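You operate a simulated robot arm through the tools that you are given. There is no shell and no other tool. Be economical: measure what you need, move in short steps, check, and stop when the job is done.

You run a simulated two-armed robot. Do the job below in one go: nothing can be reset, and whatever is moved stays where it is left.

Task
Wipe up the spill on the top of the field kit stand with the dust cloth and put it back.

Only the result counts: the job must be done as asked and must still hold three seconds after the hand-in. Knocking over, shifting, dropping, spilling or breaking anything else fails it. Flat cloth is picked up by pressing the open fingertips on it (5 to 10 N) and closing them slowly along it; thin cloth reads only 2 to 8 mm in the jaws.

Robot
Two 7-joint arms with two-finger parallel grippers on one trunk, on a base that drives. Base frame: it is fixed to the floor where the robot stands at the start and does not move with it; the origin is under the middle of the robot, x ahead of it, y to its left, z up; the surface under the hand at the start is at about z = 0.86. Lengths are in m, angles in degrees, forces in N, time in s.
The left shoulder is at the start at [0.07, 0.163, 1.12], the right one opposite. With the tool pointing down near the work surface each hand reaches from about 0.4 to 0.88 m from the robot's upright axis, wherever it stands, measured 20 degrees to its own side. Payload 3.43 kg a hand.
The TCP of each hand is the grasp point between the finger pads, 0.034 m short of the fingertips. In the tool frame z runs along the fingers and y along their closing line. The gripper opens to 0.128 m. The fingers are 0.024 m wide and 0.012 m thick; the gripper's body (0.048 by 0.13 m) begins 0.096 m behind the TCP.
Orientation is that of the tool frame in the base frame, as a unit quaternion [w, x, y, z]. With the fingers straight down and closing along the base's y, the tool's x points along the base's -x, its y along +y and its z along -z.

Tools
- The arms move only by the tool step_arm. It takes "left_commands", "right_commands" or both (then of equal length, played together; a hand with none holds still); each is a list of rows, each a list of 3 entries, a list of its own where there are three numbers: the shift along the tool's x, y, z in cm, then the turn, a rotation vector about the tool's x, y, z in degrees, then the closure in counts, from 0 (fully open) to 255 (shut). In form: [[[tx, ty, tz], [wx, wy, wz], gripper], ...]. A call has 1 to 8 rows; each row is the pose to reach, as a shift and turn from the pose commanded when the call began, along the tool's axes at that moment. A row lasts 0.2 s, in which the tool goes at most 0.05 m and 8.6 degrees; a call with a longer step from one row to the next is refused whole, and so is a gripper value outside its range. Where a pose cannot be reached the arm comes as near as it can. A force on the tool above 40 N (or 10 N above the force at the start of the call, whichever is more), or a blocked arm, ends the call early, and 0.2 s more pass. Each finger travels about 0.153 m/s and halts on what it meets, pressing with about 32 N; the grip force reading is that of the motor and also rises with nothing between the fingers. The clock runs only during rows and for 0.2 s after the last one: add rows that repeat a pose to give the fingers time. The reply holds the time, the measured pose of the TCP, the force on the tool along the base axes, the opening and the grip force, in the units named above and with some noise, with the torque about the TCP (base axes, N m) and any sound that the robot's microphone picked up.
- Cameras (640 x 400 px; columns grow to the right, rows downward): "scene" is now at [0.1348, 0.0143, 1.3433]; the picture's right is [0.19, -0.98, 0.00], its down [-0.60, -0.12, -0.79] and it looks along [0.78, 0.15, -0.61] (base axes); focal length 258 px, centre (320, 200). "left" rides on the left gripper at [0.076, 0.011, -0.16] in its tool frame; the picture's right is [-0.15, 0.99, 0.00], its down [-0.88, -0.13, -0.46] and it looks along [-0.45, -0.07, 0.89] (tool axes); focal length 234 px, centre (320, 200). "right" rides on the right gripper at [0.076, -0.011, -0.16] in its tool frame; the picture's right is [0.15, 0.99, 0.00], its down [-0.88, 0.13, -0.46] and it looks along [-0.45, 0.07, 0.89] (tool axes); focal length 234 px, centre (320, 200). There is no depth. A picture from a camera that has moved, and an enlarged one, comes with that camera's place and axes in the base frame and with its lens.
- snapshot(camera): a new picture of that camera. The clock stands still meanwhile.
- lift_body(by): slides the trunk up (or, below 0, down) by that many m; the arms and the scene camera ride with it, the base frame stays. It gives what a move gives, with no picture.
- drive_base(legs): drives the robot by 1 to 6 legs, each [ahead, left, turn to the left] in m, m and degrees, along the robot's own axes; the way and the turn of a leg run together, so that a leg with both is an arc; at most 1.5 m and 180 degrees a leg. The arms and the cameras ride along, it lands a little off, and it stops where it bumps. It gives what a move gives.
- head_to(pan, tilt): turns the head with the scene camera to pan (to the left, within 86 degrees either way) and tilt (down, from -29 to 69), counted from straight ahead of the robot. It gives what a move gives.
- inspect(camera, box): a new picture of the part [left, top, right, bottom] of that camera's present view, enlarged. The clock stands still meanwhile.
- hand_in(): hands the job in; it is judged then, once.

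Go step by step. Nothing tells you exact positions but the pictures and the camera data: compare them with the known pose of the tool, close in by small moves and look again before you grip or let go. The budget is 120 turns and 92 pictures, counting those below and the enlarged ones. Unless the task says otherwise, let go and move clear before handing in, and close with one line.

The tools are called after "Call:" by a JSON object that holds its "method" and its "body". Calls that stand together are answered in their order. step_arm: Moves the arms, as the interface text tells. Its arguments: {"type":"object","properties":{"left_commands":{"type":"array","items":{"type":"array"}},"right_commands":{"type":"array","items":{"type":"array"}}},"required":[]} The other tools are called the same way: lift_body (by) slides the trunk up or down; drive_base (legs) drives the base; head_to (pan, tilt) turns the head that bears the scene camera; snapshot (camera) takes a picture; inspect (camera, box) takes an enlarged picture of a part of a camera's view; hand_in () hands the job in.

At the start:

```text
time: 0.0
left_tcp_pos: [0.561, 0.2201, 1.0727]
left_orientation: [0.0, 0.0, 1.0, 0.0]
left_force: [0.0, 0.1, -0.4]
left_ft_torque: [-0.02, -0.05, 0.0]
left_width: 0.1281
left_grip_force: 0.0
right_tcp_pos: [0.4934, -0.168, 1.1453]
right_orientation: [0.0, 0.0, 1.0, 0.0]
right_force: [0.7, 0.2, -0.1]
right_ft_torque: [-0.01, -0.01, 0.0]
right_width: 0.1279
right_grip_force: 0.1
trunk travel left (down, up): [-0.6, 0.34]
robot x, y, heading: [0.0003, -0.0019, -0.0]
head pan, tilt: [11.1, 37.5]
```

scene: 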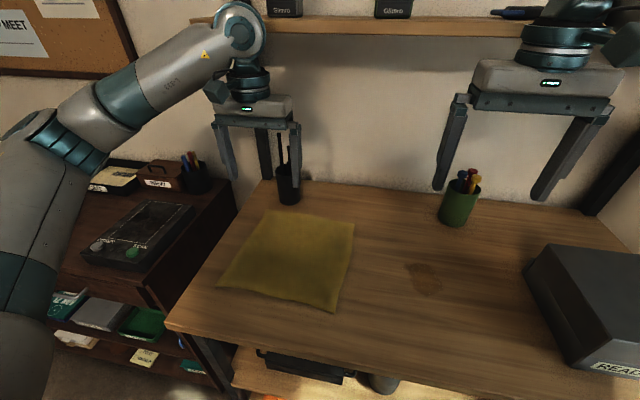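
right: 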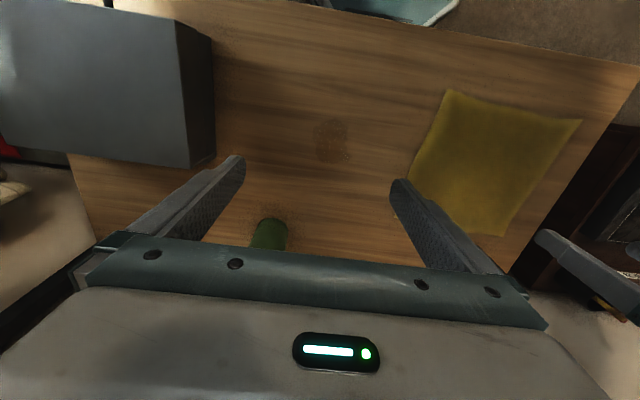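
left: 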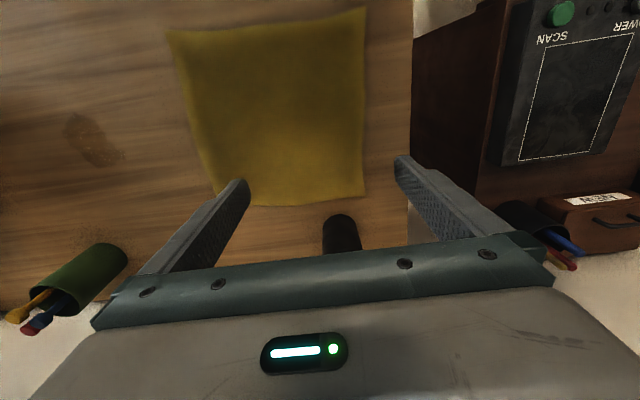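

I see a desk with a yellow cloth, a brown stain, two pen cups and a dark box. I don't yet know which piece of furniture is the "field kit stand", so I'll look closer and look around.

Call:
{"method": "inspect", "body": {"camera": "scene", "box": [160, 160, 640, 400]}}

Call:
{"method": "head_to", "body": {"pan": 70, "tilt": 35}}

Call:
{"method": "snapshot", "body": {"camera": "scene"}}

Call:
{"method": "head_to", "body": {"pan": -60, "tilt": 35}}

Call:
{"method": "snapshot", "body": {"camera": "scene"}}

```text
1.33 times, centred on (400, 280) of scene
camera zoom: at [0.1348, 0.0143, 1.3433], right [0.19, -0.98, 0.0], down [-0.6, -0.12, -0.79], along [0.78, 0.15, -0.61], focal length 344 px, centre (213, 93)
```

zoom: 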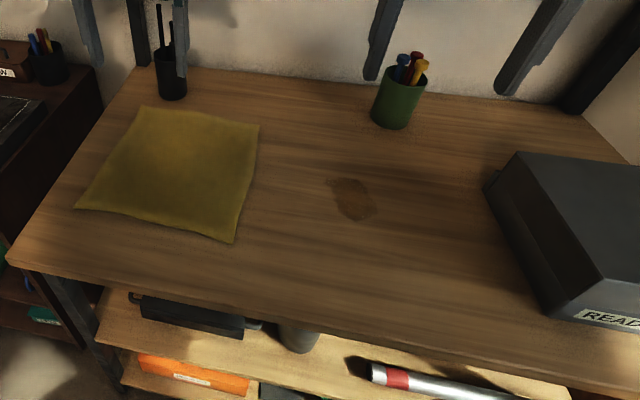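

```text
time: 1.3
left_tcp_pos: [0.5594, 0.2191, 1.0723]
left_orientation: [0.0, 0.0, 1.0, 0.0]
left_force: [-0.1, 0.4, -0.4]
left_ft_torque: [-0.02, -0.01, -0.01]
left_width: 0.1278
left_grip_force: 0.0
right_tcp_pos: [0.4937, -0.1675, 1.147]
right_orientation: [0.0, 0.001, 1.0, 0.0]
right_force: [0.0, -0.2, 0.1]
right_ft_torque: [0.0, -0.01, 0.0]
right_width: 0.1281
right_grip_force: 0.0
trunk travel left (down, up): [-0.6, 0.34]
robot x, y, heading: [-0.0037, -0.0014, -0.2]
head pan, tilt: [70.0, 35.0]
```

```text
87 pictures are left
camera scene: at [0.0801, 0.0803, 1.3472], right [0.94, -0.34, 0.0], down [-0.2, -0.54, -0.82], along [0.28, 0.77, -0.57], focal length 258 px, centre (320, 200)
```

scene: 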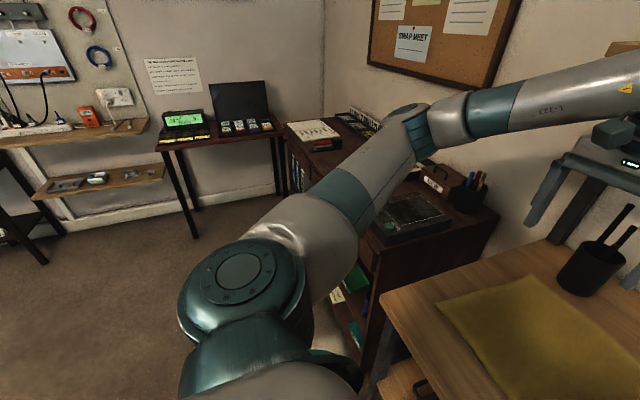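

```text
time: 3.4
left_tcp_pos: [0.5606, 0.2185, 1.0727]
left_orientation: [-0.001, -0.001, 1.0, 0.0]
left_force: [0.3, -0.5, 0.4]
left_ft_torque: [0.01, -0.01, -0.02]
left_width: 0.1281
left_grip_force: 0.0
right_tcp_pos: [0.4946, -0.166, 1.1461]
right_orientation: [0.0, 0.0, 1.0, 0.001]
right_force: [0.2, 0.6, -0.6]
right_ft_torque: [0.0, -0.01, -0.02]
right_width: 0.128
right_grip_force: 0.1
trunk travel left (down, up): [-0.6, 0.34]
robot x, y, heading: [0.0, -0.0033, 0.1]
head pan, tilt: [-60.0, 35.0]
```

```text
86 pictures are left
camera scene: at [0.0939, -0.0786, 1.3472], right [-0.87, -0.5, 0.0], down [-0.29, 0.5, -0.82], along [0.41, -0.71, -0.57], focal length 258 px, centre (320, 200)
```

scene: 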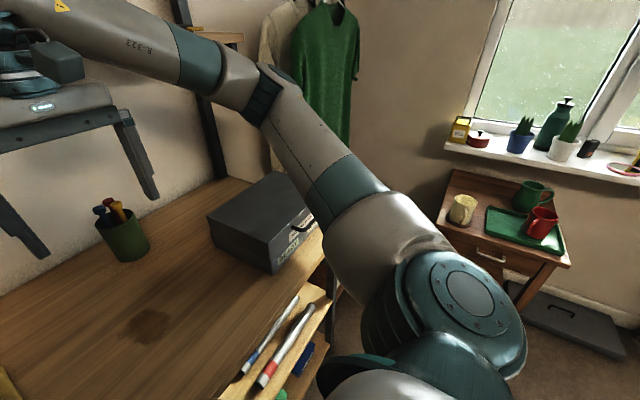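

The desk carries a box with a label. I'll read that label, then look at the rest of the room (behind, lower) for other spills or cloths.

Call:
{"method": "inspect", "body": {"camera": "scene", "box": [200, 170, 340, 280]}}

Call:
{"method": "head_to", "body": {"pan": -25, "tilt": 45}}

Call:
{"method": "snapshot", "body": {"camera": "scene"}}

Call:
{"method": "head_to", "body": {"pan": 0, "tilt": 0}}

Call:
{"method": "snapshot", "body": {"camera": "scene"}}

Call:
{"method": "head_to", "body": {"pan": 86, "tilt": 15}}

Call:
{"method": "snapshot", "body": {"camera": "scene"}}

Call:
{"method": "head_to", "body": {"pan": -86, "tilt": 25}}

Call:
{"method": "snapshot", "body": {"camera": "scene"}}

```text
3.64 times, centred on (270, 225) of scene
camera zoom: at [0.0939, -0.0786, 1.3472], right [-0.87, -0.5, 0.0], down [-0.29, 0.5, -0.82], along [0.41, -0.71, -0.57], focal length 938 px, centre (502, 109)
```

zoom: 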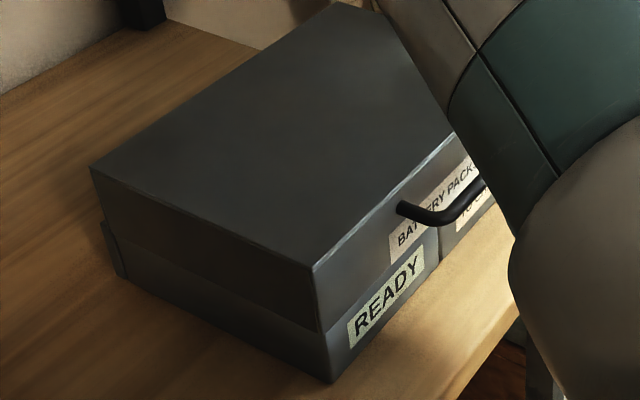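

```text
time: 4.4
left_tcp_pos: [0.5603, 0.2192, 1.0726]
left_orientation: [-0.001, 0.0, 1.0, 0.0]
left_force: [0.5, -0.3, 0.2]
left_ft_torque: [0.02, 0.0, -0.02]
left_width: 0.1281
left_grip_force: 0.0
right_tcp_pos: [0.4934, -0.1669, 1.1465]
right_orientation: [0.0, 0.0, 1.0, 0.001]
right_force: [-0.1, 0.0, -0.7]
right_ft_torque: [0.0, 0.0, 0.0]
right_width: 0.1282
right_grip_force: 0.1
trunk travel left (down, up): [-0.6, 0.34]
robot x, y, heading: [-0.001, 0.0019, 0.1]
head pan, tilt: [-25.0, 45.0]
```

```text
84 pictures are left
camera scene: at [0.1235, -0.0368, 1.3324], right [-0.42, -0.91, 0.0], down [-0.64, 0.3, -0.71], along [0.64, -0.3, -0.71], focal length 258 px, centre (320, 200)
```

scene: 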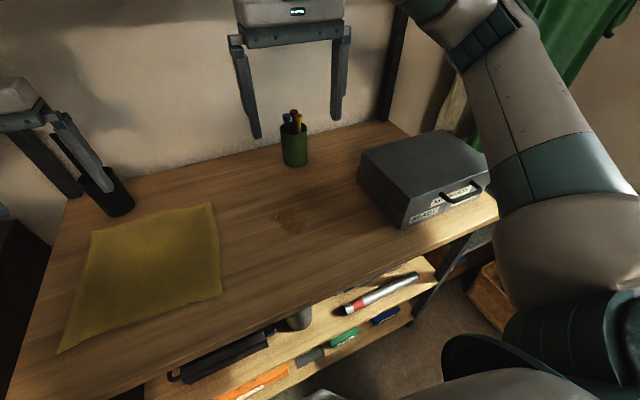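

```text
time: 5.5
left_tcp_pos: [0.5607, 0.2186, 1.073]
left_orientation: [0.0, 0.001, 1.0, 0.0]
left_force: [0.1, 0.8, 0.0]
left_ft_torque: [-0.04, -0.04, 0.01]
left_width: 0.1279
left_grip_force: 0.1
right_tcp_pos: [0.4936, -0.1671, 1.1459]
right_orientation: [0.0, -0.001, 1.0, 0.0]
right_force: [0.3, -0.1, 0.1]
right_ft_torque: [0.0, 0.0, -0.01]
right_width: 0.128
right_grip_force: 0.0
trunk travel left (down, up): [-0.6, 0.34]
robot x, y, heading: [0.0025, -0.0019, -0.1]
head pan, tilt: [0.0, 0.0]
```

```text
83 pictures are left
camera scene: at [0.1399, -0.0024, 1.4032], right [0.0, -1.0, 0.0], down [0.0, 0.0, -1.0], along [1.0, 0.0, 0.0], focal length 258 px, centre (320, 200)
```

scene: 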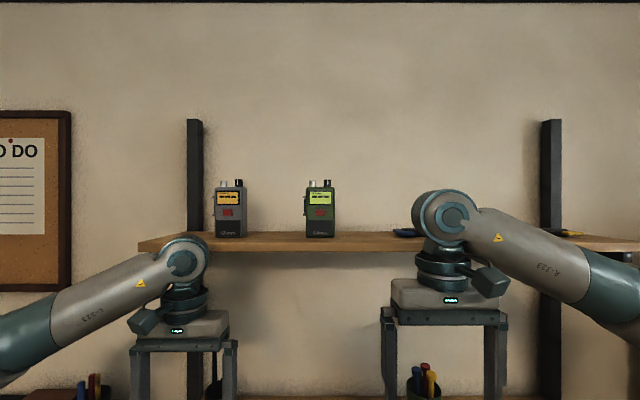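

```text
time: 7.1
left_tcp_pos: [0.5606, 0.2193, 1.0734]
left_orientation: [0.0, 0.0, 1.0, 0.0]
left_force: [-0.5, 0.5, 0.6]
left_ft_torque: [0.02, 0.0, 0.03]
left_width: 0.1279
left_grip_force: 0.1
right_tcp_pos: [0.4939, -0.1666, 1.1466]
right_orientation: [-0.001, 0.0, 1.0, -0.001]
right_force: [0.3, -0.5, -0.4]
right_ft_torque: [0.02, -0.04, 0.02]
right_width: 0.1279
right_grip_force: 0.1
trunk travel left (down, up): [-0.6, 0.34]
robot x, y, heading: [-0.0005, 0.0025, 0.2]
head pan, tilt: [85.9, 15.0]
```

```text
82 pictures are left
camera scene: at [0.0565, 0.0908, 1.3792], right [1.0, -0.07, 0.0], down [-0.02, -0.26, -0.97], along [0.07, 0.96, -0.26], focal length 258 px, centre (320, 200)
```

scene: 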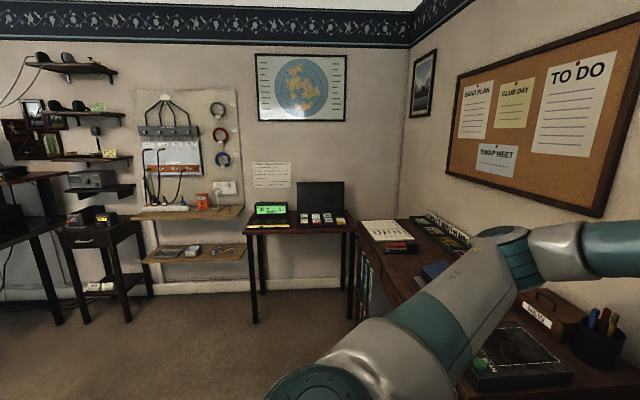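

```text
time: 9.7
left_tcp_pos: [0.5603, 0.2186, 1.0735]
left_orientation: [-0.001, 0.0, 1.0, 0.0]
left_force: [-0.8, -0.2, 0.1]
left_ft_torque: [0.03, 0.01, 0.0]
left_width: 0.1282
left_grip_force: 0.2
right_tcp_pos: [0.4942, -0.1674, 1.1463]
right_orientation: [0.0, 0.0, 1.0, 0.0]
right_force: [0.3, 0.2, 0.2]
right_ft_torque: [0.01, -0.03, -0.01]
right_width: 0.128
right_grip_force: 0.0
trunk travel left (down, up): [-0.6, 0.34]
robot x, y, heading: [0.002, 0.0017, 0.0]
head pan, tilt: [-85.9, 25.0]
```

```text
81 pictures are left
camera scene: at [0.0564, -0.0943, 1.363], right [-1.0, -0.07, 0.0], down [-0.03, 0.42, -0.91], along [0.06, -0.9, -0.42], focal length 258 px, centre (320, 200)
```

scene: 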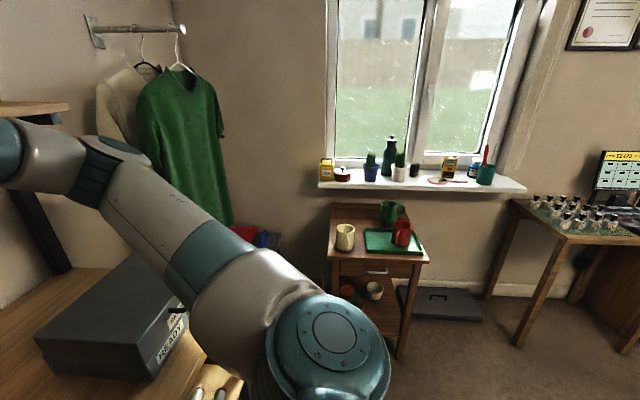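

This desk (battery pack, radios, stain) must be the field kit stand. The yellow cloth covers about x 0.40–0.68, y 0.02–0.29, and the spill is near (0.516, -0.146).

Plan: pinch the cloth near its right edge with the right hand and drag it over the spill to wipe. Then drag it back flat by its left edge with the left hand. First I clear the left hand and bring the right one over the edge.

Call:
{"method": "step_arm", "body": {"left_commands": [[[0, 3, -1], [0, 0, 0], 0], [[0, 6, -2], [0, 0, 0], 0], [[0, 9, -3], [0, 0, 0], 0], [[0, 12, -4], [0, 0, 0], 0], [[0, 14, -4], [0, 0, 0], 0], [[0, 14, -4], [0, 0, 0], 0], [[0, 14, -4], [0, 0, 0], 0]], "right_commands": [[[-0.6, 3.5, 1.5], [0, 0, 0], 150], [[-1.2, 7, 3], [0, 0, 0], 150], [[-1.8, 10.5, 5], [0, 0, 0], 150], [[-2.4, 14, 7], [0, 0, 0], 150], [[-3, 17.5, 9], [0, 0, 0], 150], [[-3.6, 21, 11], [0, 0, 0], 150], [[-4.1, 24.2, 12], [0, 0, 0], 150]]}}

Call:
{"method": "head_to", "body": {"pan": 0, "tilt": 50}}

Call:
{"method": "snapshot", "body": {"camera": "scene"}}

Call:
{"method": "snapshot", "body": {"camera": "right"}}

```text
time: 11.3
left_tcp_pos: [0.559, 0.3611, 1.1133]
left_orientation: [-0.001, 0.0, 1.0, -0.001]
left_force: [0.1, 0.8, -0.7]
left_ft_torque: [-0.03, -0.04, 0.03]
left_width: 0.1281
left_grip_force: 0.1
right_tcp_pos: [0.5363, 0.0778, 1.0254]
right_orientation: [0.0, -0.001, 1.0, -0.001]
right_force: [-1.0, 0.3, -0.6]
right_ft_torque: [0.03, -0.01, 0.0]
right_width: 0.0528
right_grip_force: 0.0
trunk travel left (down, up): [-0.6, 0.34]
robot x, y, heading: [0.0043, 0.0013, 0.1]
head pan, tilt: [-85.9, 25.0]
```

```text
time: 12.9
left_tcp_pos: [0.5596, 0.359, 1.1124]
left_orientation: [0.001, -0.001, 1.0, 0.0]
left_force: [-0.4, 0.0, -0.5]
left_ft_torque: [0.02, 0.0, 0.0]
left_width: 0.1281
left_grip_force: 0.1
right_tcp_pos: [0.5347, 0.0762, 1.0258]
right_orientation: [0.0, 0.0, 1.0, -0.001]
right_force: [-0.5, -0.1, 0.1]
right_ft_torque: [-0.01, 0.0, -0.01]
right_width: 0.0528
right_grip_force: 0.1
trunk travel left (down, up): [-0.6, 0.34]
robot x, y, heading: [-0.0001, -0.0013, 0.2]
head pan, tilt: [0.0, 50.0]
```

```text
80 pictures are left
camera scene: at [0.1269, -0.0023, 1.3255], right [0.0, -1.0, 0.0], down [-0.77, 0.0, -0.64], along [0.64, 0.0, -0.77], focal length 258 px, centre (320, 200)
```

scene: 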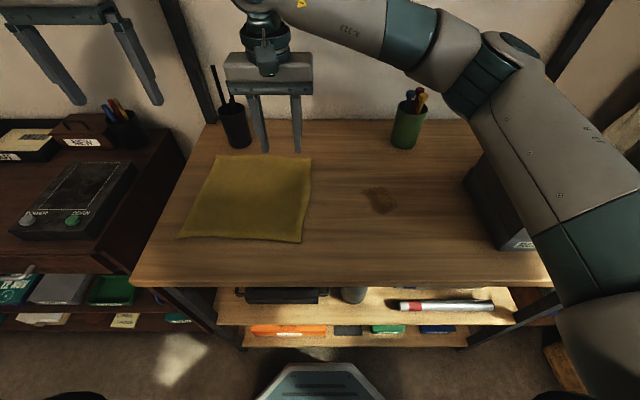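

```text
79 pictures are left
camera right: at [0.4598, 0.0638, 1.1857], right [-0.15, 0.99, 0.0], down [0.88, 0.13, 0.46], along [0.45, 0.07, -0.89], focal length 234 px, centre (320, 200)
```

right: 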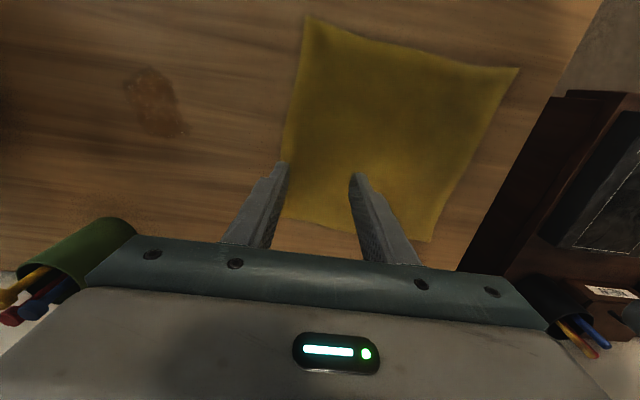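

Measurements from two cameras agree: the cloth's right edge is at y≈0.035, and the spill covers x 0.475–0.555, y -0.175 to -0.105. Now I lower the right fingertips onto the cloth.

Call:
{"method": "step_arm", "body": {"right_commands": [[[0, 0.7, 4], [0, 0, 0], 150], [[0, 0.7, 8], [0, 0, 0], 150], [[0, 0.7, 11], [0, 0, 0], 150], [[0, 0.7, 12], [0, 0, 0], 150], [[0, 0.7, 12.4], [0, 0, 0], 150]]}}

Call:
{"method": "snapshot", "body": {"camera": "right"}}

```text
time: 14.1
left_tcp_pos: [0.5598, 0.3583, 1.1145]
left_orientation: [0.0, 0.0, 1.0, 0.0]
left_force: [-0.4, 0.3, 1.3]
left_ft_torque: [0.02, 0.01, 0.02]
left_width: 0.128
left_grip_force: 0.0
right_tcp_pos: [0.5358, 0.0831, 0.9013]
right_orientation: [0.0, 0.001, 1.0, 0.0]
right_force: [0.4, 0.7, -0.3]
right_ft_torque: [0.0, -0.02, 0.01]
right_width: 0.053
right_grip_force: 0.1
trunk travel left (down, up): [-0.6, 0.34]
robot x, y, heading: [-0.0002, 0.0033, -0.3]
head pan, tilt: [0.0, 50.0]
```

```text
78 pictures are left
camera right: at [0.4603, 0.0705, 1.0609], right [-0.15, 0.99, 0.0], down [0.88, 0.13, 0.46], along [0.45, 0.07, -0.89], focal length 234 px, centre (320, 200)
```

right: 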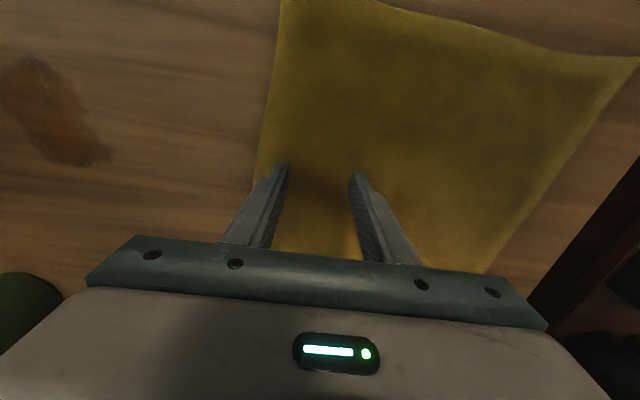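

The fingertips are just above the cloth, with both fingers over it. I go down in small steps until I feel 5–10 N.

Call:
{"method": "step_arm", "body": {"right_commands": [[[0, 0, 0.3], [0, 0, 0], 150], [[0, 0, 0.5], [0, 0, 0], 150], [[0, 0, 0.6], [0, 0, 0], 150], [[0, 0, 0.6], [0, 0, 0], 150]]}}

```text
time: 15.1
left_tcp_pos: [0.56, 0.3595, 1.1132]
left_orientation: [0.0, 0.0, 1.0, 0.0]
left_force: [-0.5, -1.0, 0.2]
left_ft_torque: [0.0, 0.0, -0.02]
left_width: 0.1279
left_grip_force: 0.0
right_tcp_pos: [0.5348, 0.0826, 0.8965]
right_orientation: [0.001, 0.0, 1.0, 0.001]
right_force: [3.0, 1.0, 11.4]
right_ft_torque: [0.02, -0.12, 0.0]
right_width: 0.0527
right_grip_force: 0.0
trunk travel left (down, up): [-0.6, 0.34]
robot x, y, heading: [-0.0028, 0.0019, -0.0]
head pan, tilt: [0.0, 50.0]
```

Contact gives 11.4 N, slightly more than I want. I back off 0.5 mm and close slowly.

Call:
{"method": "step_arm", "body": {"right_commands": [[[0, 0, -0.06], [0, 0, 0], 155], [[0, 0, -0.06], [0, 0, 0], 168], [[0, 0, -0.06], [0, 0, 0], 181], [[0, 0, -0.06], [0, 0, 0], 194], [[0, 0, -0.06], [0, 0, 0], 207], [[0, 0, -0.06], [0, 0, 0], 220], [[0, 0, -0.06], [0, 0, 0], 233], [[0, 0, -0.06], [0, 0, 0], 246]]}}

Call:
{"method": "step_arm", "body": {"right_commands": [[[0, 0, 0], [0, 0, 0], 255], [[0, 0, 0], [0, 0, 0], 255], [[0, 0, 0], [0, 0, 0], 255]]}}

Call:
{"method": "snapshot", "body": {"camera": "right"}}

```text
time: 16.9
left_tcp_pos: [0.5584, 0.3594, 1.1134]
left_orientation: [0.0, 0.0, 1.0, 0.0]
left_force: [-0.7, 0.2, 0.3]
left_ft_torque: [-0.02, 0.02, -0.03]
left_width: 0.128
left_grip_force: 0.0
right_tcp_pos: [0.5343, 0.081, 0.8975]
right_orientation: [0.001, 0.0, 1.0, 0.0]
right_force: [-0.4, -0.7, 10.7]
right_ft_torque: [0.02, 0.02, -0.03]
right_width: 0.0055
right_grip_force: 11.3
trunk travel left (down, up): [-0.6, 0.34]
robot x, y, heading: [0.0, 0.0037, -0.0]
head pan, tilt: [0.0, 50.0]
```

```text
time: 17.7
left_tcp_pos: [0.5587, 0.3579, 1.1133]
left_orientation: [0.0, 0.001, 1.0, 0.0]
left_force: [0.1, 0.8, 0.7]
left_ft_torque: [0.01, -0.01, 0.05]
left_width: 0.1279
left_grip_force: 0.1
right_tcp_pos: [0.5347, 0.0813, 0.8973]
right_orientation: [0.0, 0.0, 1.0, 0.0]
right_force: [0.7, 0.0, 9.2]
right_ft_torque: [0.01, 0.02, 0.01]
right_width: 0.0046
right_grip_force: 32.1
trunk travel left (down, up): [-0.6, 0.34]
robot x, y, heading: [-0.0007, 0.0023, -0.1]
head pan, tilt: [0.0, 50.0]
```

```text
77 pictures are left
camera right: at [0.4591, 0.07, 1.0567], right [-0.15, 0.99, 0.0], down [0.88, 0.13, 0.46], along [0.45, 0.07, -0.89], focal length 234 px, centre (320, 200)
```

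right: 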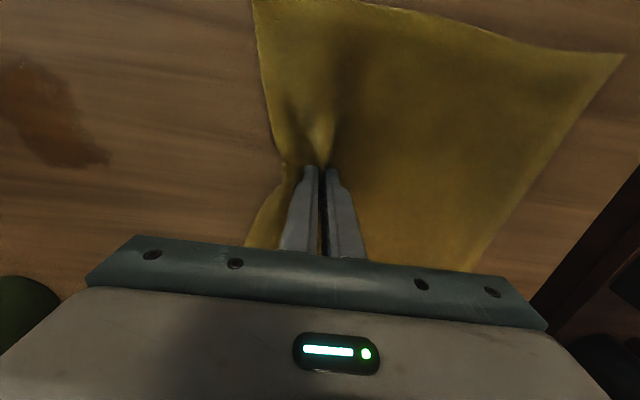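

The cloth is pinched (4.6 mm in the jaws). I drag it lightly toward the spill.

Call:
{"method": "step_arm", "body": {"right_commands": [[[0.2, -1.5, -0.2], [0, 0, 0], 255], [[0.5, -3.5, -0.2], [0, 0, 0], 255], [[0.9, -5.5, -0.2], [0, 0, 0], 255], [[1.2, -7.5, -0.2], [0, 0, 0], 255], [[1.5, -9.5, -0.2], [0, 0, 0], 255], [[1.8, -11.5, -0.2], [0, 0, 0], 255], [[2, -13.5, -0.2], [0, 0, 0], 255]]}}

Call:
{"method": "snapshot", "body": {"camera": "scene"}}

Call:
{"method": "snapshot", "body": {"camera": "right"}}

```text
time: 19.3
left_tcp_pos: [0.5591, 0.3585, 1.1129]
left_orientation: [0.0, 0.001, 1.0, 0.0]
left_force: [0.0, 0.0, -0.3]
left_ft_torque: [-0.01, 0.0, 0.01]
left_width: 0.1278
left_grip_force: 0.1
right_tcp_pos: [0.5155, -0.0538, 0.8984]
right_orientation: [-0.001, 0.0, 1.0, 0.0]
right_force: [0.7, -0.1, 1.4]
right_ft_torque: [0.05, 0.0, -0.01]
right_width: 0.0048
right_grip_force: 32.3
trunk travel left (down, up): [-0.6, 0.34]
robot x, y, heading: [-0.0, 0.002, -0.1]
head pan, tilt: [0.0, 50.0]
```

```text
76 pictures are left
camera scene: at [0.1265, -0.0031, 1.3255], right [0.0, -1.0, 0.0], down [-0.77, 0.0, -0.64], along [0.64, 0.0, -0.77], focal length 258 px, centre (320, 200)
```

scene: 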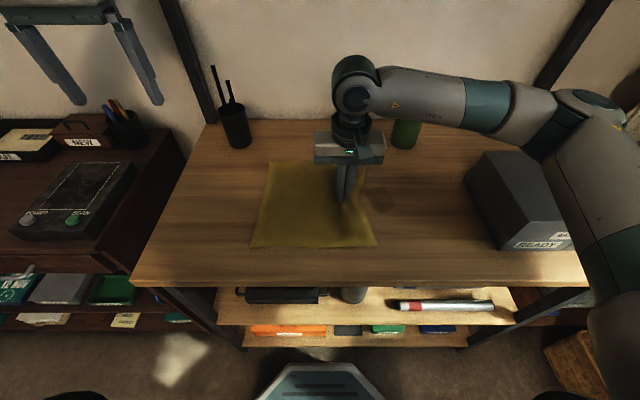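

```text
75 pictures are left
camera right: at [0.4398, -0.0658, 1.058], right [-0.15, 0.99, 0.0], down [0.88, 0.13, 0.46], along [0.45, 0.07, -0.89], focal length 234 px, centre (320, 200)
```

right: 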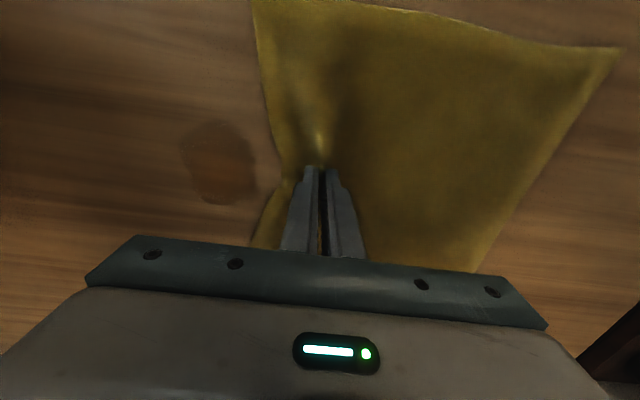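

The cloth follows neatly. Now I wipe in a zigzag with light pressure over the spill, from y -0.095 to -0.185.

Call:
{"method": "step_arm", "body": {"right_commands": [[[2, -2, 0.1], [0, 0, 0], 255], [[4.2, -4.2, 0.2], [0, 0, 0], 255], [[0.5, -4.7, 0.2], [0, 0, 0], 255], [[-3.5, -5.2, 0.2], [0, 0, 0], 255], [[-3.5, -6.4, 0.2], [0, 0, 0], 255], [[0.5, -6.4, 0.2], [0, 0, 0], 255], [[4.2, -6.4, 0.2], [0, 0, 0], 255], [[4.2, -7.8, 0.2], [0, 0, 0], 255]]}}

Call:
{"method": "snapshot", "body": {"camera": "scene"}}

```text
time: 21.1
left_tcp_pos: [0.5596, 0.3592, 1.1142]
left_orientation: [0.001, 0.0, 1.0, 0.0]
left_force: [0.0, 0.6, -0.1]
left_ft_torque: [0.02, 0.01, 0.02]
left_width: 0.1282
left_grip_force: 0.1
right_tcp_pos: [0.4722, -0.1309, 0.8973]
right_orientation: [-0.001, 0.0, 1.0, 0.0]
right_force: [-0.5, 2.6, 7.7]
right_ft_torque: [0.15, 0.0, 0.04]
right_width: 0.0044
right_grip_force: 31.7
trunk travel left (down, up): [-0.6, 0.34]
robot x, y, heading: [-0.0003, -0.0016, 0.1]
head pan, tilt: [0.0, 50.0]
```

```text
74 pictures are left
camera scene: at [0.1261, -0.0025, 1.3256], right [0.0, -1.0, 0.0], down [-0.77, 0.0, -0.64], along [0.64, 0.0, -0.77], focal length 258 px, centre (320, 200)
```

scene: 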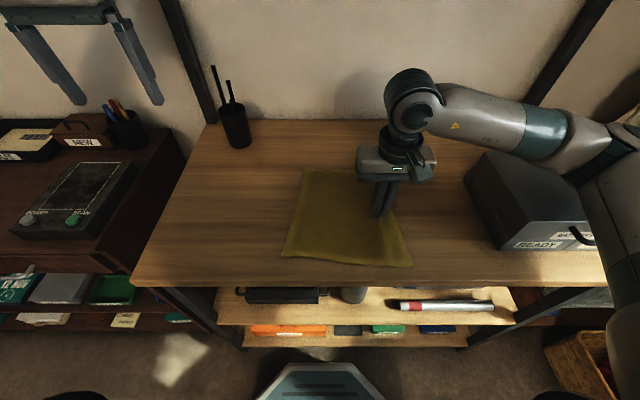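

Force is about 8 N and the cloth is trailing nicely. I continue the zigzag.

Call:
{"method": "step_arm", "body": {"right_commands": [[[-4, 0, 0], [0, 0, 0], 255], [[-7.8, 0, 0], [0, 0, 0], 255], [[-7.8, -1.5, 0], [0, 0, 0], 255], [[-4, -1.5, 0], [0, 0, 0], 255], [[0, -1.5, 0], [0, 0, 0], 255], [[0, -3, 0], [0, 0, 0], 255], [[-4, -3, 0], [0, 0, 0], 255], [[-7.8, -3, 0], [0, 0, 0], 255]]}}

Call:
{"method": "step_arm", "body": {"right_commands": [[[0, -1.5, 0], [0, 0, 0], 255], [[4, -1.5, 0], [0, 0, 0], 255], [[7.8, -1.5, 0], [0, 0, 0], 255], [[7.8, -3, 0], [0, 0, 0], 255], [[4, -3, 0], [0, 0, 0], 255], [[4, -3, 0], [0, 0, 0], 255]]}}

Call:
{"method": "snapshot", "body": {"camera": "scene"}}

Call:
{"method": "snapshot", "body": {"camera": "right"}}

```text
time: 22.9
left_tcp_pos: [0.5592, 0.3594, 1.1137]
left_orientation: [0.0, 0.0, 1.0, 0.0]
left_force: [-0.4, 0.7, -0.2]
left_ft_torque: [-0.01, 0.02, 0.04]
left_width: 0.128
left_grip_force: 0.1
right_tcp_pos: [0.5495, -0.1594, 0.8973]
right_orientation: [0.0, -0.001, 1.0, 0.0]
right_force: [-3.3, 2.6, 10.0]
right_ft_torque: [0.09, 0.13, 0.02]
right_width: 0.0045
right_grip_force: 32.4
trunk travel left (down, up): [-0.6, 0.34]
robot x, y, heading: [-0.0, -0.002, -0.2]
head pan, tilt: [0.0, 50.0]
```

```text
time: 24.3
left_tcp_pos: [0.5594, 0.3587, 1.1145]
left_orientation: [0.001, 0.0, 1.0, -0.001]
left_force: [-0.6, 0.5, 0.5]
left_ft_torque: [0.03, 0.01, 0.01]
left_width: 0.128
left_grip_force: 0.1
right_tcp_pos: [0.5094, -0.1915, 0.8965]
right_orientation: [0.0, 0.0, 1.0, 0.0]
right_force: [-1.0, -1.5, 5.4]
right_ft_torque: [-0.03, 0.02, -0.03]
right_width: 0.0046
right_grip_force: 32.1
trunk travel left (down, up): [-0.6, 0.34]
robot x, y, heading: [0.0011, -0.0022, 0.1]
head pan, tilt: [0.0, 50.0]
```

```text
73 pictures are left
camera scene: at [0.1256, -0.0024, 1.3255], right [0.0, -1.0, 0.0], down [-0.77, 0.0, -0.64], along [0.64, 0.0, -0.77], focal length 258 px, centre (320, 200)
```

scene: 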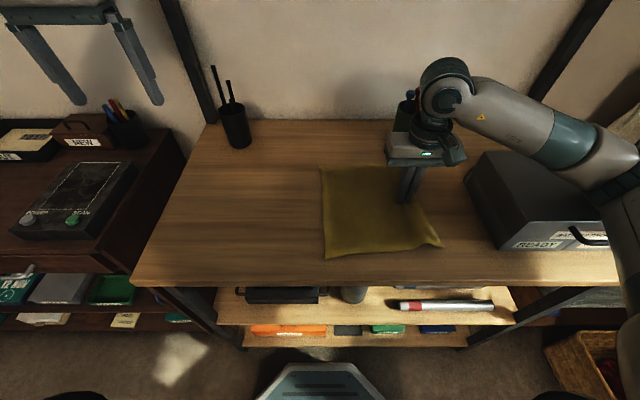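

```text
72 pictures are left
camera right: at [0.4351, -0.2026, 1.057], right [-0.15, 0.99, 0.0], down [0.88, 0.13, 0.46], along [0.45, 0.07, -0.89], focal length 234 px, centre (320, 200)
```

right: 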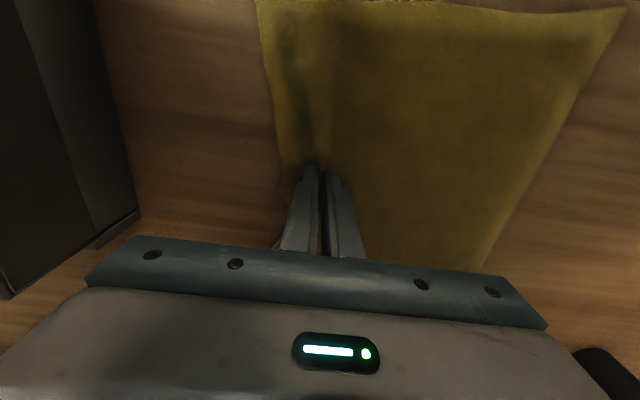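

The spill area is now under the cloth. I release gently, lift the right hand and move it away to the right.

Call:
{"method": "step_arm", "body": {"right_commands": [[[0, 0, -0.1], [0, 0, 0], 235], [[0, 0, -0.1], [0, 0, 0], 215], [[0, 0, -0.15], [0, 0, 0], 200], [[0, 0, -1], [0, 0, 0], 190], [[0, 0, -4], [0, 0, 0], 180], [[0, 0, -8.5], [0, 0, 0], 160], [[0, 0, -13], [0, 0, 0], 150], [[0, 0, -17.5], [0, 0, 0], 150]]}}

Call:
{"method": "step_arm", "body": {"right_commands": [[[0, -4, -4], [0, 0, 0], 150], [[0, -8, -8], [0, 0, 0], 150], [[0, -12, -8], [0, 0, 0], 150], [[0, -12, -8], [0, 0, 0], 150]]}}

Call:
{"method": "snapshot", "body": {"camera": "scene"}}

```text
time: 26.1
left_tcp_pos: [0.5583, 0.3594, 1.1118]
left_orientation: [0.0, 0.0, 1.0, 0.0]
left_force: [0.4, -0.4, -0.2]
left_ft_torque: [0.03, -0.07, 0.0]
left_width: 0.128
left_grip_force: 0.0
right_tcp_pos: [0.5107, -0.1901, 1.0724]
right_orientation: [0.0, 0.0, 1.0, 0.0]
right_force: [-0.6, 0.1, -0.1]
right_ft_torque: [-0.04, -0.06, 0.02]
right_width: 0.0525
right_grip_force: 0.1
trunk travel left (down, up): [-0.6, 0.34]
robot x, y, heading: [0.0014, -0.0021, -0.0]
head pan, tilt: [0.0, 50.0]
```

```text
refused: row 1 steps farther than a row can; nothing moved
```

```text
71 pictures are left
camera scene: at [0.1259, -0.0016, 1.3255], right [0.0, -1.0, 0.0], down [-0.77, 0.0, -0.64], along [0.64, 0.0, -0.77], focal length 258 px, centre (320, 200)
```

scene: 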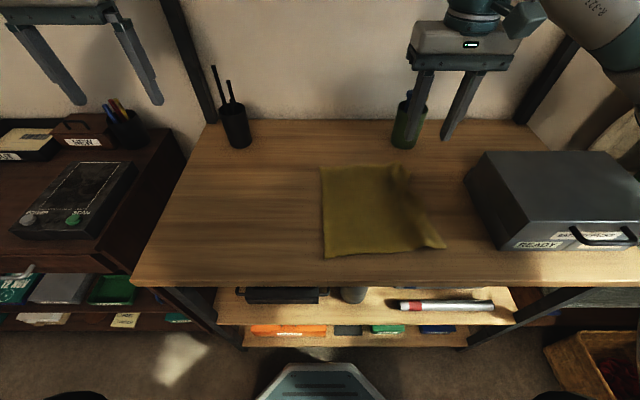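

The cloth is released flat, with its left edge at y≈-0.005 and x 0.364–0.626. I move the right hand aside and bring the left hand over that edge at (0.497, -0.05).

Call:
{"method": "step_arm", "body": {"right_commands": [[[0, -3, -3], [0, 0, 0], 150], [[0, -6, -6], [0, 0, 0], 150], [[0, -9, -8], [0, 0, 0], 150], [[0, -13, -8], [0, 0, 0], 150], [[0, -16, -8], [0, 0, 0], 150], [[0, -16, -8], [0, 0, 0], 150]], "left_commands": [[[0.8, -2.5, 0], [0, 0, 0], 150], [[1.7, -6.5, 0], [0, 0, 0], 150], [[2.6, -10.5, 0], [0, 0, 0], 150], [[3.5, -14.5, 0], [0, 0, 0], 150], [[4.4, -18.5, 0], [0, 0, 0], 150], [[5.3, -22.5, 0], [0, 0, 0], 150]]}}

Call:
{"method": "step_arm", "body": {"left_commands": [[[0.2, -4, 1], [0, 0, 0], 150], [[0.4, -8, 3], [0, 0, 0], 150], [[0.6, -12, 5], [0, 0, 0], 150], [[0.9, -15.5, 7.5], [0, 0, 0], 150], [[0.9, -18, 11], [0, 0, 0], 150], [[0.9, -18.4, 14], [0, 0, 0], 150], [[0.9, -18.4, 14], [0, 0, 0], 150]]}}

Call:
{"method": "snapshot", "body": {"camera": "scene"}}

Call:
{"method": "snapshot", "body": {"camera": "left"}}

```text
time: 27.5
left_tcp_pos: [0.5083, 0.132, 1.1142]
left_orientation: [0.0, 0.0, 1.0, 0.0]
left_force: [0.2, -1.1, -0.8]
left_ft_torque: [0.01, -0.02, 0.03]
left_width: 0.0527
left_grip_force: 0.1
right_tcp_pos: [0.5112, -0.3548, 1.1514]
right_orientation: [-0.001, 0.0, 1.0, 0.001]
right_force: [0.1, -0.5, -0.6]
right_ft_torque: [0.03, 0.03, 0.03]
right_width: 0.0528
right_grip_force: 0.0
trunk travel left (down, up): [-0.6, 0.34]
robot x, y, heading: [-0.0001, 0.0021, 0.1]
head pan, tilt: [0.0, 50.0]
```

```text
time: 29.1
left_tcp_pos: [0.4975, -0.0517, 0.9724]
left_orientation: [0.0, 0.0, 1.0, -0.001]
left_force: [-0.3, -0.4, 0.0]
left_ft_torque: [0.0, -0.04, 0.02]
left_width: 0.0527
left_grip_force: 0.1
right_tcp_pos: [0.5114, -0.3519, 1.1517]
right_orientation: [0.001, 0.0, 1.0, 0.001]
right_force: [0.1, -0.7, -0.1]
right_ft_torque: [0.0, -0.05, 0.0]
right_width: 0.0525
right_grip_force: 0.1
trunk travel left (down, up): [-0.6, 0.34]
robot x, y, heading: [-0.001, 0.0029, 0.0]
head pan, tilt: [0.0, 50.0]
```

```text
70 pictures are left
camera scene: at [0.1266, -0.0028, 1.3255], right [0.0, -1.0, 0.0], down [-0.77, 0.0, -0.64], along [0.64, 0.0, -0.77], focal length 258 px, centre (320, 200)
```

scene: 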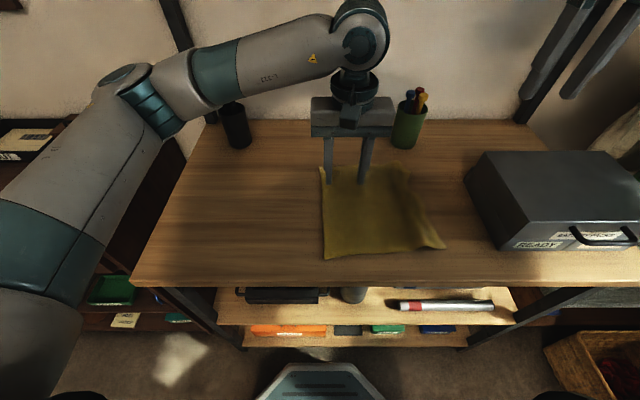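

```text
69 pictures are left
camera left: at [0.4209, -0.0382, 1.1342], right [0.15, 0.99, 0.0], down [0.88, -0.13, 0.46], along [0.45, -0.07, -0.89], focal length 234 px, centre (320, 200)
```

left: 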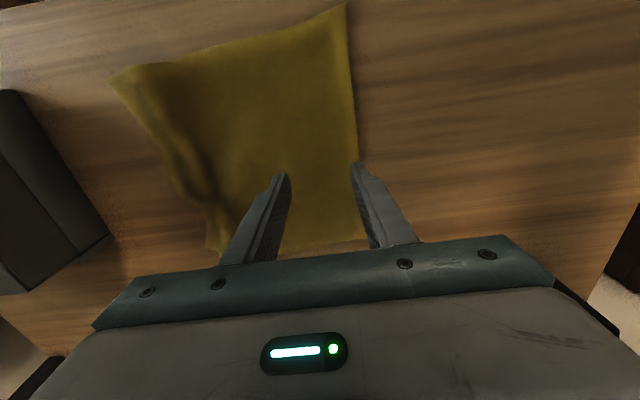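

The left fingers are over the left edge of the cloth. I descend to a light press.

Call:
{"method": "step_arm", "body": {"left_commands": [[[0, -0.3, 3.5], [0, 0, 0], 150], [[0, -0.4, 6.5], [0, 0, 0], 150], [[0, -0.4, 7.2], [0, 0, 0], 150], [[0, -0.4, 7.45], [0, 0, 0], 150], [[0, -0.4, 7.6], [0, 0, 0], 150], [[0, -0.4, 7.6], [0, 0, 0], 150]]}}

```text
time: 30.5
left_tcp_pos: [0.4975, -0.0546, 0.8978]
left_orientation: [0.0, 0.0, 1.0, 0.001]
left_force: [-1.5, -0.9, 5.4]
left_ft_torque: [-0.01, 0.03, -0.02]
left_width: 0.0527
left_grip_force: 0.2
right_tcp_pos: [0.5108, -0.3522, 1.1531]
right_orientation: [0.0, 0.0, 1.0, -0.001]
right_force: [0.2, -0.3, 0.4]
right_ft_torque: [0.0, 0.0, 0.03]
right_width: 0.0526
right_grip_force: 0.1
trunk travel left (down, up): [-0.6, 0.34]
robot x, y, heading: [-0.0, 0.0006, 0.0]
head pan, tilt: [0.0, 50.0]
```

Contact force is 5.4 N, so I add a touch of pressure and close slowly.

Call:
{"method": "step_arm", "body": {"left_commands": [[[0, 0, 0.05], [0, 0, 0], 155], [[0, 0, 0.05], [0, 0, 0], 168], [[0, 0, 0.05], [0, 0, 0], 181], [[0, 0, 0.05], [0, 0, 0], 194], [[0, 0, 0.05], [0, 0, 0], 207], [[0, 0, 0.05], [0, 0, 0], 220], [[0, 0, 0.05], [0, 0, 0], 233], [[0, 0, 0.05], [0, 0, 0], 246]]}}

Call:
{"method": "step_arm", "body": {"left_commands": [[[0, 0, 0], [0, 0, 0], 255], [[0, 0, 0], [0, 0, 0], 255], [[0, 0, -0.15], [0, 0, 0], 255]]}}

Call:
{"method": "snapshot", "body": {"camera": "left"}}

```text
time: 32.3
left_tcp_pos: [0.4974, -0.054, 0.8972]
left_orientation: [0.0, 0.0, 1.0, 0.001]
left_force: [0.0, -0.7, 9.7]
left_ft_torque: [0.02, 0.01, -0.03]
left_width: 0.0051
left_grip_force: 24.7
right_tcp_pos: [0.5096, -0.3521, 1.1526]
right_orientation: [-0.001, -0.001, 1.0, 0.0]
right_force: [-0.3, -0.7, -1.1]
right_ft_torque: [-0.05, -0.01, -0.01]
right_width: 0.0526
right_grip_force: 0.1
trunk travel left (down, up): [-0.6, 0.34]
robot x, y, heading: [-0.0027, 0.0004, -0.1]
head pan, tilt: [0.0, 50.0]
```

```text
time: 33.1
left_tcp_pos: [0.4966, -0.0532, 0.8978]
left_orientation: [-0.001, -0.001, 1.0, -0.001]
left_force: [-0.9, -0.6, 3.5]
left_ft_torque: [0.05, 0.04, -0.04]
left_width: 0.0048
left_grip_force: 32.1
right_tcp_pos: [0.5101, -0.3519, 1.1514]
right_orientation: [0.0, 0.0, 1.0, 0.0]
right_force: [-0.2, -0.3, -0.5]
right_ft_torque: [-0.03, 0.03, -0.01]
right_width: 0.0526
right_grip_force: 0.1
trunk travel left (down, up): [-0.6, 0.34]
robot x, y, heading: [-0.002, 0.0006, 0.0]
head pan, tilt: [0.0, 50.0]
```

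```text
68 pictures are left
camera left: at [0.4211, -0.0421, 1.0583], right [0.15, 0.99, 0.0], down [0.88, -0.13, 0.45], along [0.45, -0.07, -0.89], focal length 234 px, centre (320, 200)
```

left: 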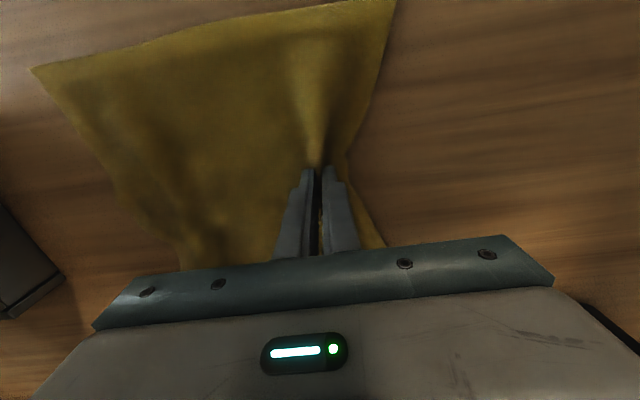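

The cloth is gripped (4.8 mm). I drag it part of the way back and check whether the spill is gone.

Call:
{"method": "step_arm", "body": {"left_commands": [[[-0.3, 1.5, -0.05], [0, 0, 0], 255], [[-0.6, 3.5, -0.05], [0, 0, 0], 255], [[-1, 5.5, -0.05], [0, 0, 0], 255], [[-1.5, 7.5, -0.05], [0, 0, 0], 255], [[-2, 9.5, -0.05], [0, 0, 0], 255], [[-2.5, 11.5, -0.05], [0, 0, 0], 255], [[-2.8, 13.5, -0.05], [0, 0, 0], 255], [[-3.2, 15.5, -0.05], [0, 0, 0], 255]]}}

Call:
{"method": "snapshot", "body": {"camera": "scene"}}

Call:
{"method": "inspect", "body": {"camera": "right", "box": [0, 0, 640, 400]}}

```text
time: 34.9
left_tcp_pos: [0.5294, 0.102, 0.8985]
left_orientation: [0.0, 0.0, 1.0, -0.001]
left_force: [-0.1, -1.3, 0.7]
left_ft_torque: [-0.01, 0.01, -0.02]
left_width: 0.0046
left_grip_force: 32.1
right_tcp_pos: [0.5103, -0.352, 1.152]
right_orientation: [0.0, 0.0, 1.0, 0.0]
right_force: [-0.5, 0.6, -1.1]
right_ft_torque: [-0.02, -0.01, -0.02]
right_width: 0.0528
right_grip_force: 0.0
trunk travel left (down, up): [-0.6, 0.34]
robot x, y, heading: [0.0035, 0.0009, 0.1]
head pan, tilt: [0.0, 50.0]
```

```text
67 pictures are left
camera scene: at [0.1267, -0.0018, 1.3255], right [0.0, -1.0, 0.0], down [-0.77, 0.0, -0.64], along [0.64, 0.0, -0.77], focal length 258 px, centre (320, 200)
```

scene: 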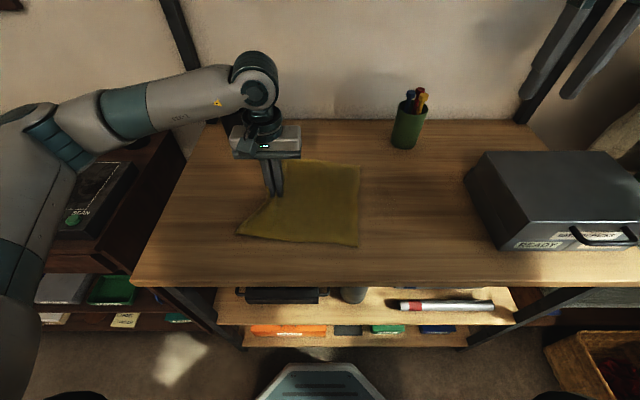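

```text
1.00 times, centred on (320, 200) of right (not enlarged: the box is as wide or as high as the picture)
camera zoom: at [0.4359, -0.3632, 1.3122], right [-0.15, 0.99, 0.0], down [0.88, 0.13, 0.46], along [0.45, 0.07, -0.89], focal length 234 px, centre (320, 200)
```

zoom: 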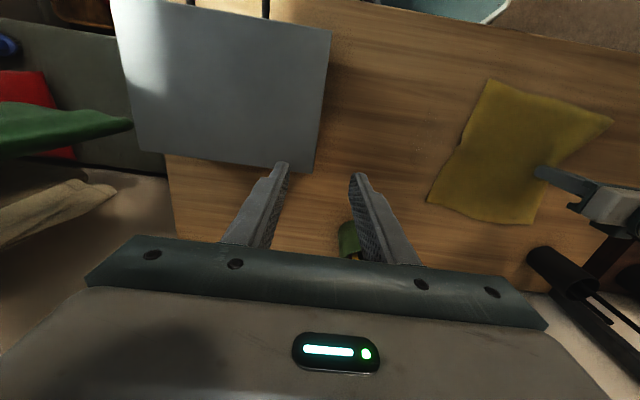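

Call:
{"method": "inspect", "body": {"camera": "scene", "box": [340, 150, 480, 260]}}

Call:
{"method": "inspect", "body": {"camera": "right", "box": [320, 60, 480, 200]}}

```text
3.64 times, centred on (410, 205) of scene
camera zoom: at [0.1267, -0.0018, 1.3255], right [0.0, -1.0, 0.0], down [-0.77, 0.0, -0.64], along [0.64, 0.0, -0.77], focal length 938 px, centre (-7, 182)
```

zoom: 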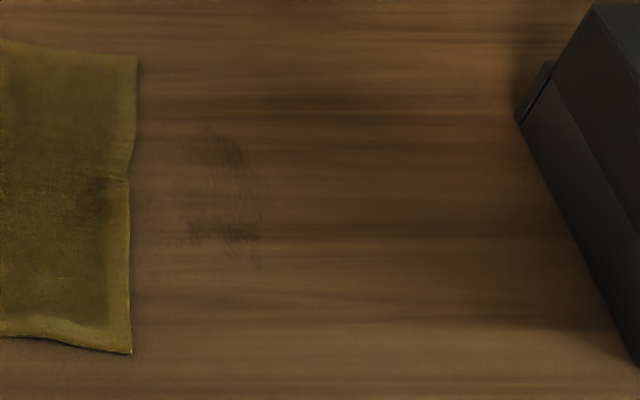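

```text
2.86 times, centred on (400, 130) of right
camera zoom: at [0.4359, -0.3632, 1.3122], right [-0.15, 0.99, 0.0], down [0.88, 0.13, 0.46], along [0.45, 0.07, -0.89], focal length 669 px, centre (91, 400)
```

zoom: 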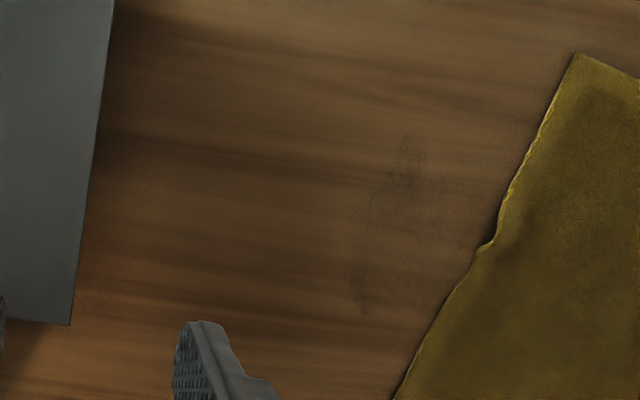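

A faint residue remains at about x 0.455–0.555, y -0.115 to -0.175, so a second, finer wipe is needed. I release the left edge here, move the left hand away, and take the right edge (y≈-0.09) again with the right hand.

Call:
{"method": "step_arm", "body": {"left_commands": [[[0, 0, 0], [0, 0, 0], 235], [[0, 0, 0], [0, 0, 0], 215], [[0, 0, -0.1], [0, 0, 0], 200], [[0, 0, -1], [0, 0, 0], 190], [[0, 0, -4], [0, 0, 0], 180], [[0, 0, -8.5], [0, 0, 0], 160], [[0, 0, -13], [0, 0, 0], 150], [[0, 0, -17.5], [0, 0, 0], 150]]}}

Call:
{"method": "step_arm", "body": {"left_commands": [[[0, 3, -1], [0, 0, 0], 150], [[0, 7, -3], [0, 0, 0], 150], [[0, 11, -4], [0, 0, 0], 150], [[0, 15, -4], [0, 0, 0], 150], [[0, 19, -4], [0, 0, 0], 150], [[0, 23, -4], [0, 0, 0], 150], [[0, 26, -4], [0, 0, 0], 150]], "right_commands": [[[0, 3, 0], [0, 0, 0], 150], [[0, 7, 1], [0, 0, 0], 150], [[0, 11, 3], [0, 0, 0], 150], [[0, 15, 6], [0, 0, 0], 150], [[0, 18, 9], [0, 0, 0], 150], [[0, 20, 13], [0, 0, 0], 150], [[0, 21.5, 17], [0, 0, 0], 150]]}}

Call:
{"method": "snapshot", "body": {"camera": "right"}}

Call:
{"method": "snapshot", "body": {"camera": "scene"}}

```text
time: 36.7
left_tcp_pos: [0.529, 0.0988, 1.0748]
left_orientation: [0.0, -0.001, 1.0, 0.0]
left_force: [-0.4, 0.1, 1.2]
left_ft_torque: [0.01, 0.01, 0.0]
left_width: 0.0528
left_grip_force: 0.0
right_tcp_pos: [0.5087, -0.3533, 1.1518]
right_orientation: [0.0, 0.0, 1.0, 0.0]
right_force: [0.1, -1.1, -0.4]
right_ft_torque: [0.02, 0.03, 0.01]
right_width: 0.0527
right_grip_force: 0.0
trunk travel left (down, up): [-0.6, 0.34]
robot x, y, heading: [0.0006, 0.0007, 0.0]
head pan, tilt: [0.0, 50.0]
```

```text
time: 38.3
left_tcp_pos: [0.5303, 0.361, 1.1143]
left_orientation: [0.0, 0.001, 1.0, 0.0]
left_force: [-0.2, -0.2, -0.4]
left_ft_torque: [-0.06, 0.01, 0.03]
left_width: 0.0527
left_grip_force: 0.2
right_tcp_pos: [0.5115, -0.136, 0.9819]
right_orientation: [0.0, -0.001, 1.0, 0.0]
right_force: [0.0, -0.3, -0.4]
right_ft_torque: [-0.01, 0.0, 0.0]
right_width: 0.0528
right_grip_force: 0.2
trunk travel left (down, up): [-0.6, 0.34]
robot x, y, heading: [0.0024, 0.0002, 0.1]
head pan, tilt: [0.0, 50.0]
```

```text
63 pictures are left
camera right: at [0.4361, -0.1479, 1.1419], right [-0.15, 0.99, 0.0], down [0.88, 0.13, 0.46], along [0.45, 0.07, -0.89], focal length 234 px, centre (320, 200)
```

right: 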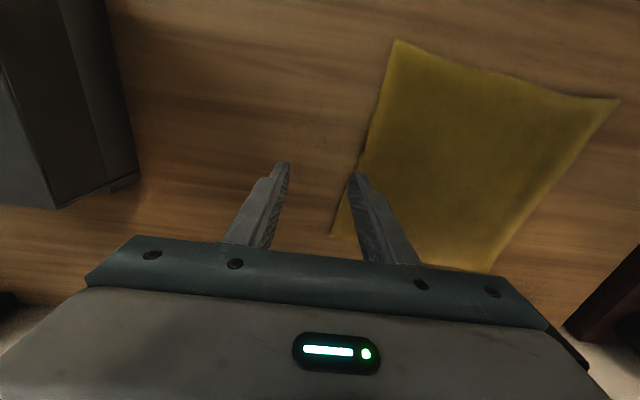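

```text
62 pictures are left
camera scene: at [0.127, -0.0015, 1.3255], right [0.0, -1.0, 0.0], down [-0.77, 0.0, -0.64], along [0.64, 0.0, -0.77], focal length 258 px, centre (320, 200)
```

scene: 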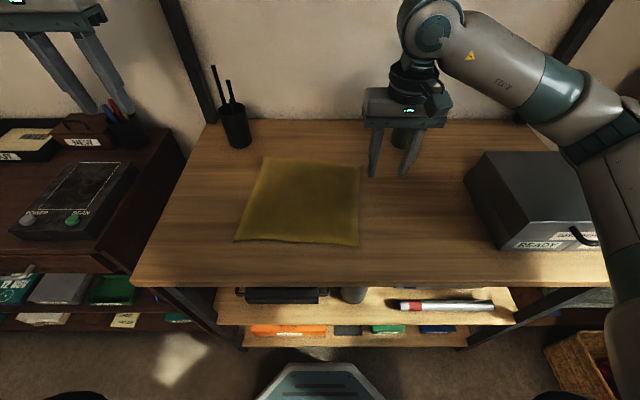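

The cloth flattened out well, and its right edge is at y≈-0.084. I place the right fingers at y≈-0.038 and press.

Call:
{"method": "step_arm", "body": {"right_commands": [[[0, 4, 0], [0, 0, 0], 150], [[0, 8, 2], [0, 0, 0], 150], [[0, 9.8, 5.5], [0, 0, 0], 150], [[0, 9.8, 7.6], [0, 0, 0], 150], [[0, 9.8, 8.2], [0, 0, 0], 150], [[0, 9.8, 8.5], [0, 0, 0], 150], [[0, 9.8, 8.5], [0, 0, 0], 150]]}}

Call:
{"method": "snapshot", "body": {"camera": "right"}}

```text
time: 39.9
left_tcp_pos: [0.5307, 0.3596, 1.1136]
left_orientation: [0.0, 0.0, 1.0, 0.001]
left_force: [0.0, -0.8, 0.6]
left_ft_torque: [0.03, -0.04, 0.02]
left_width: 0.0524
left_grip_force: 0.0
right_tcp_pos: [0.5111, -0.0382, 0.8971]
right_orientation: [0.001, 0.0, 1.0, 0.0]
right_force: [1.7, 0.1, 10.1]
right_ft_torque: [0.0, -0.05, 0.01]
right_width: 0.0526
right_grip_force: 0.1
trunk travel left (down, up): [-0.6, 0.34]
robot x, y, heading: [0.0017, -0.0025, -0.1]
head pan, tilt: [0.0, 50.0]
```

```text
61 pictures are left
camera right: at [0.4356, -0.0495, 1.0569], right [-0.15, 0.99, 0.0], down [0.88, 0.13, 0.46], along [0.45, 0.07, -0.89], focal length 234 px, centre (320, 200)
```

right: 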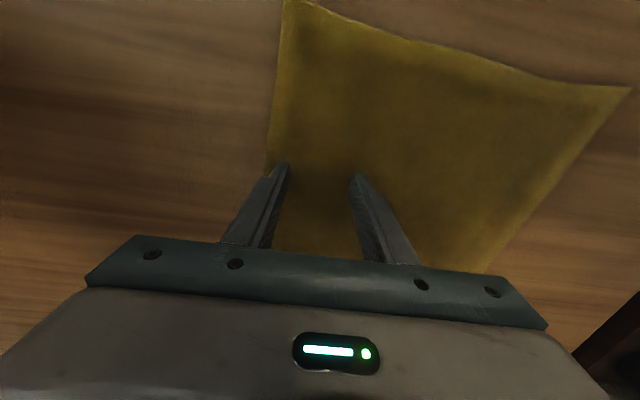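

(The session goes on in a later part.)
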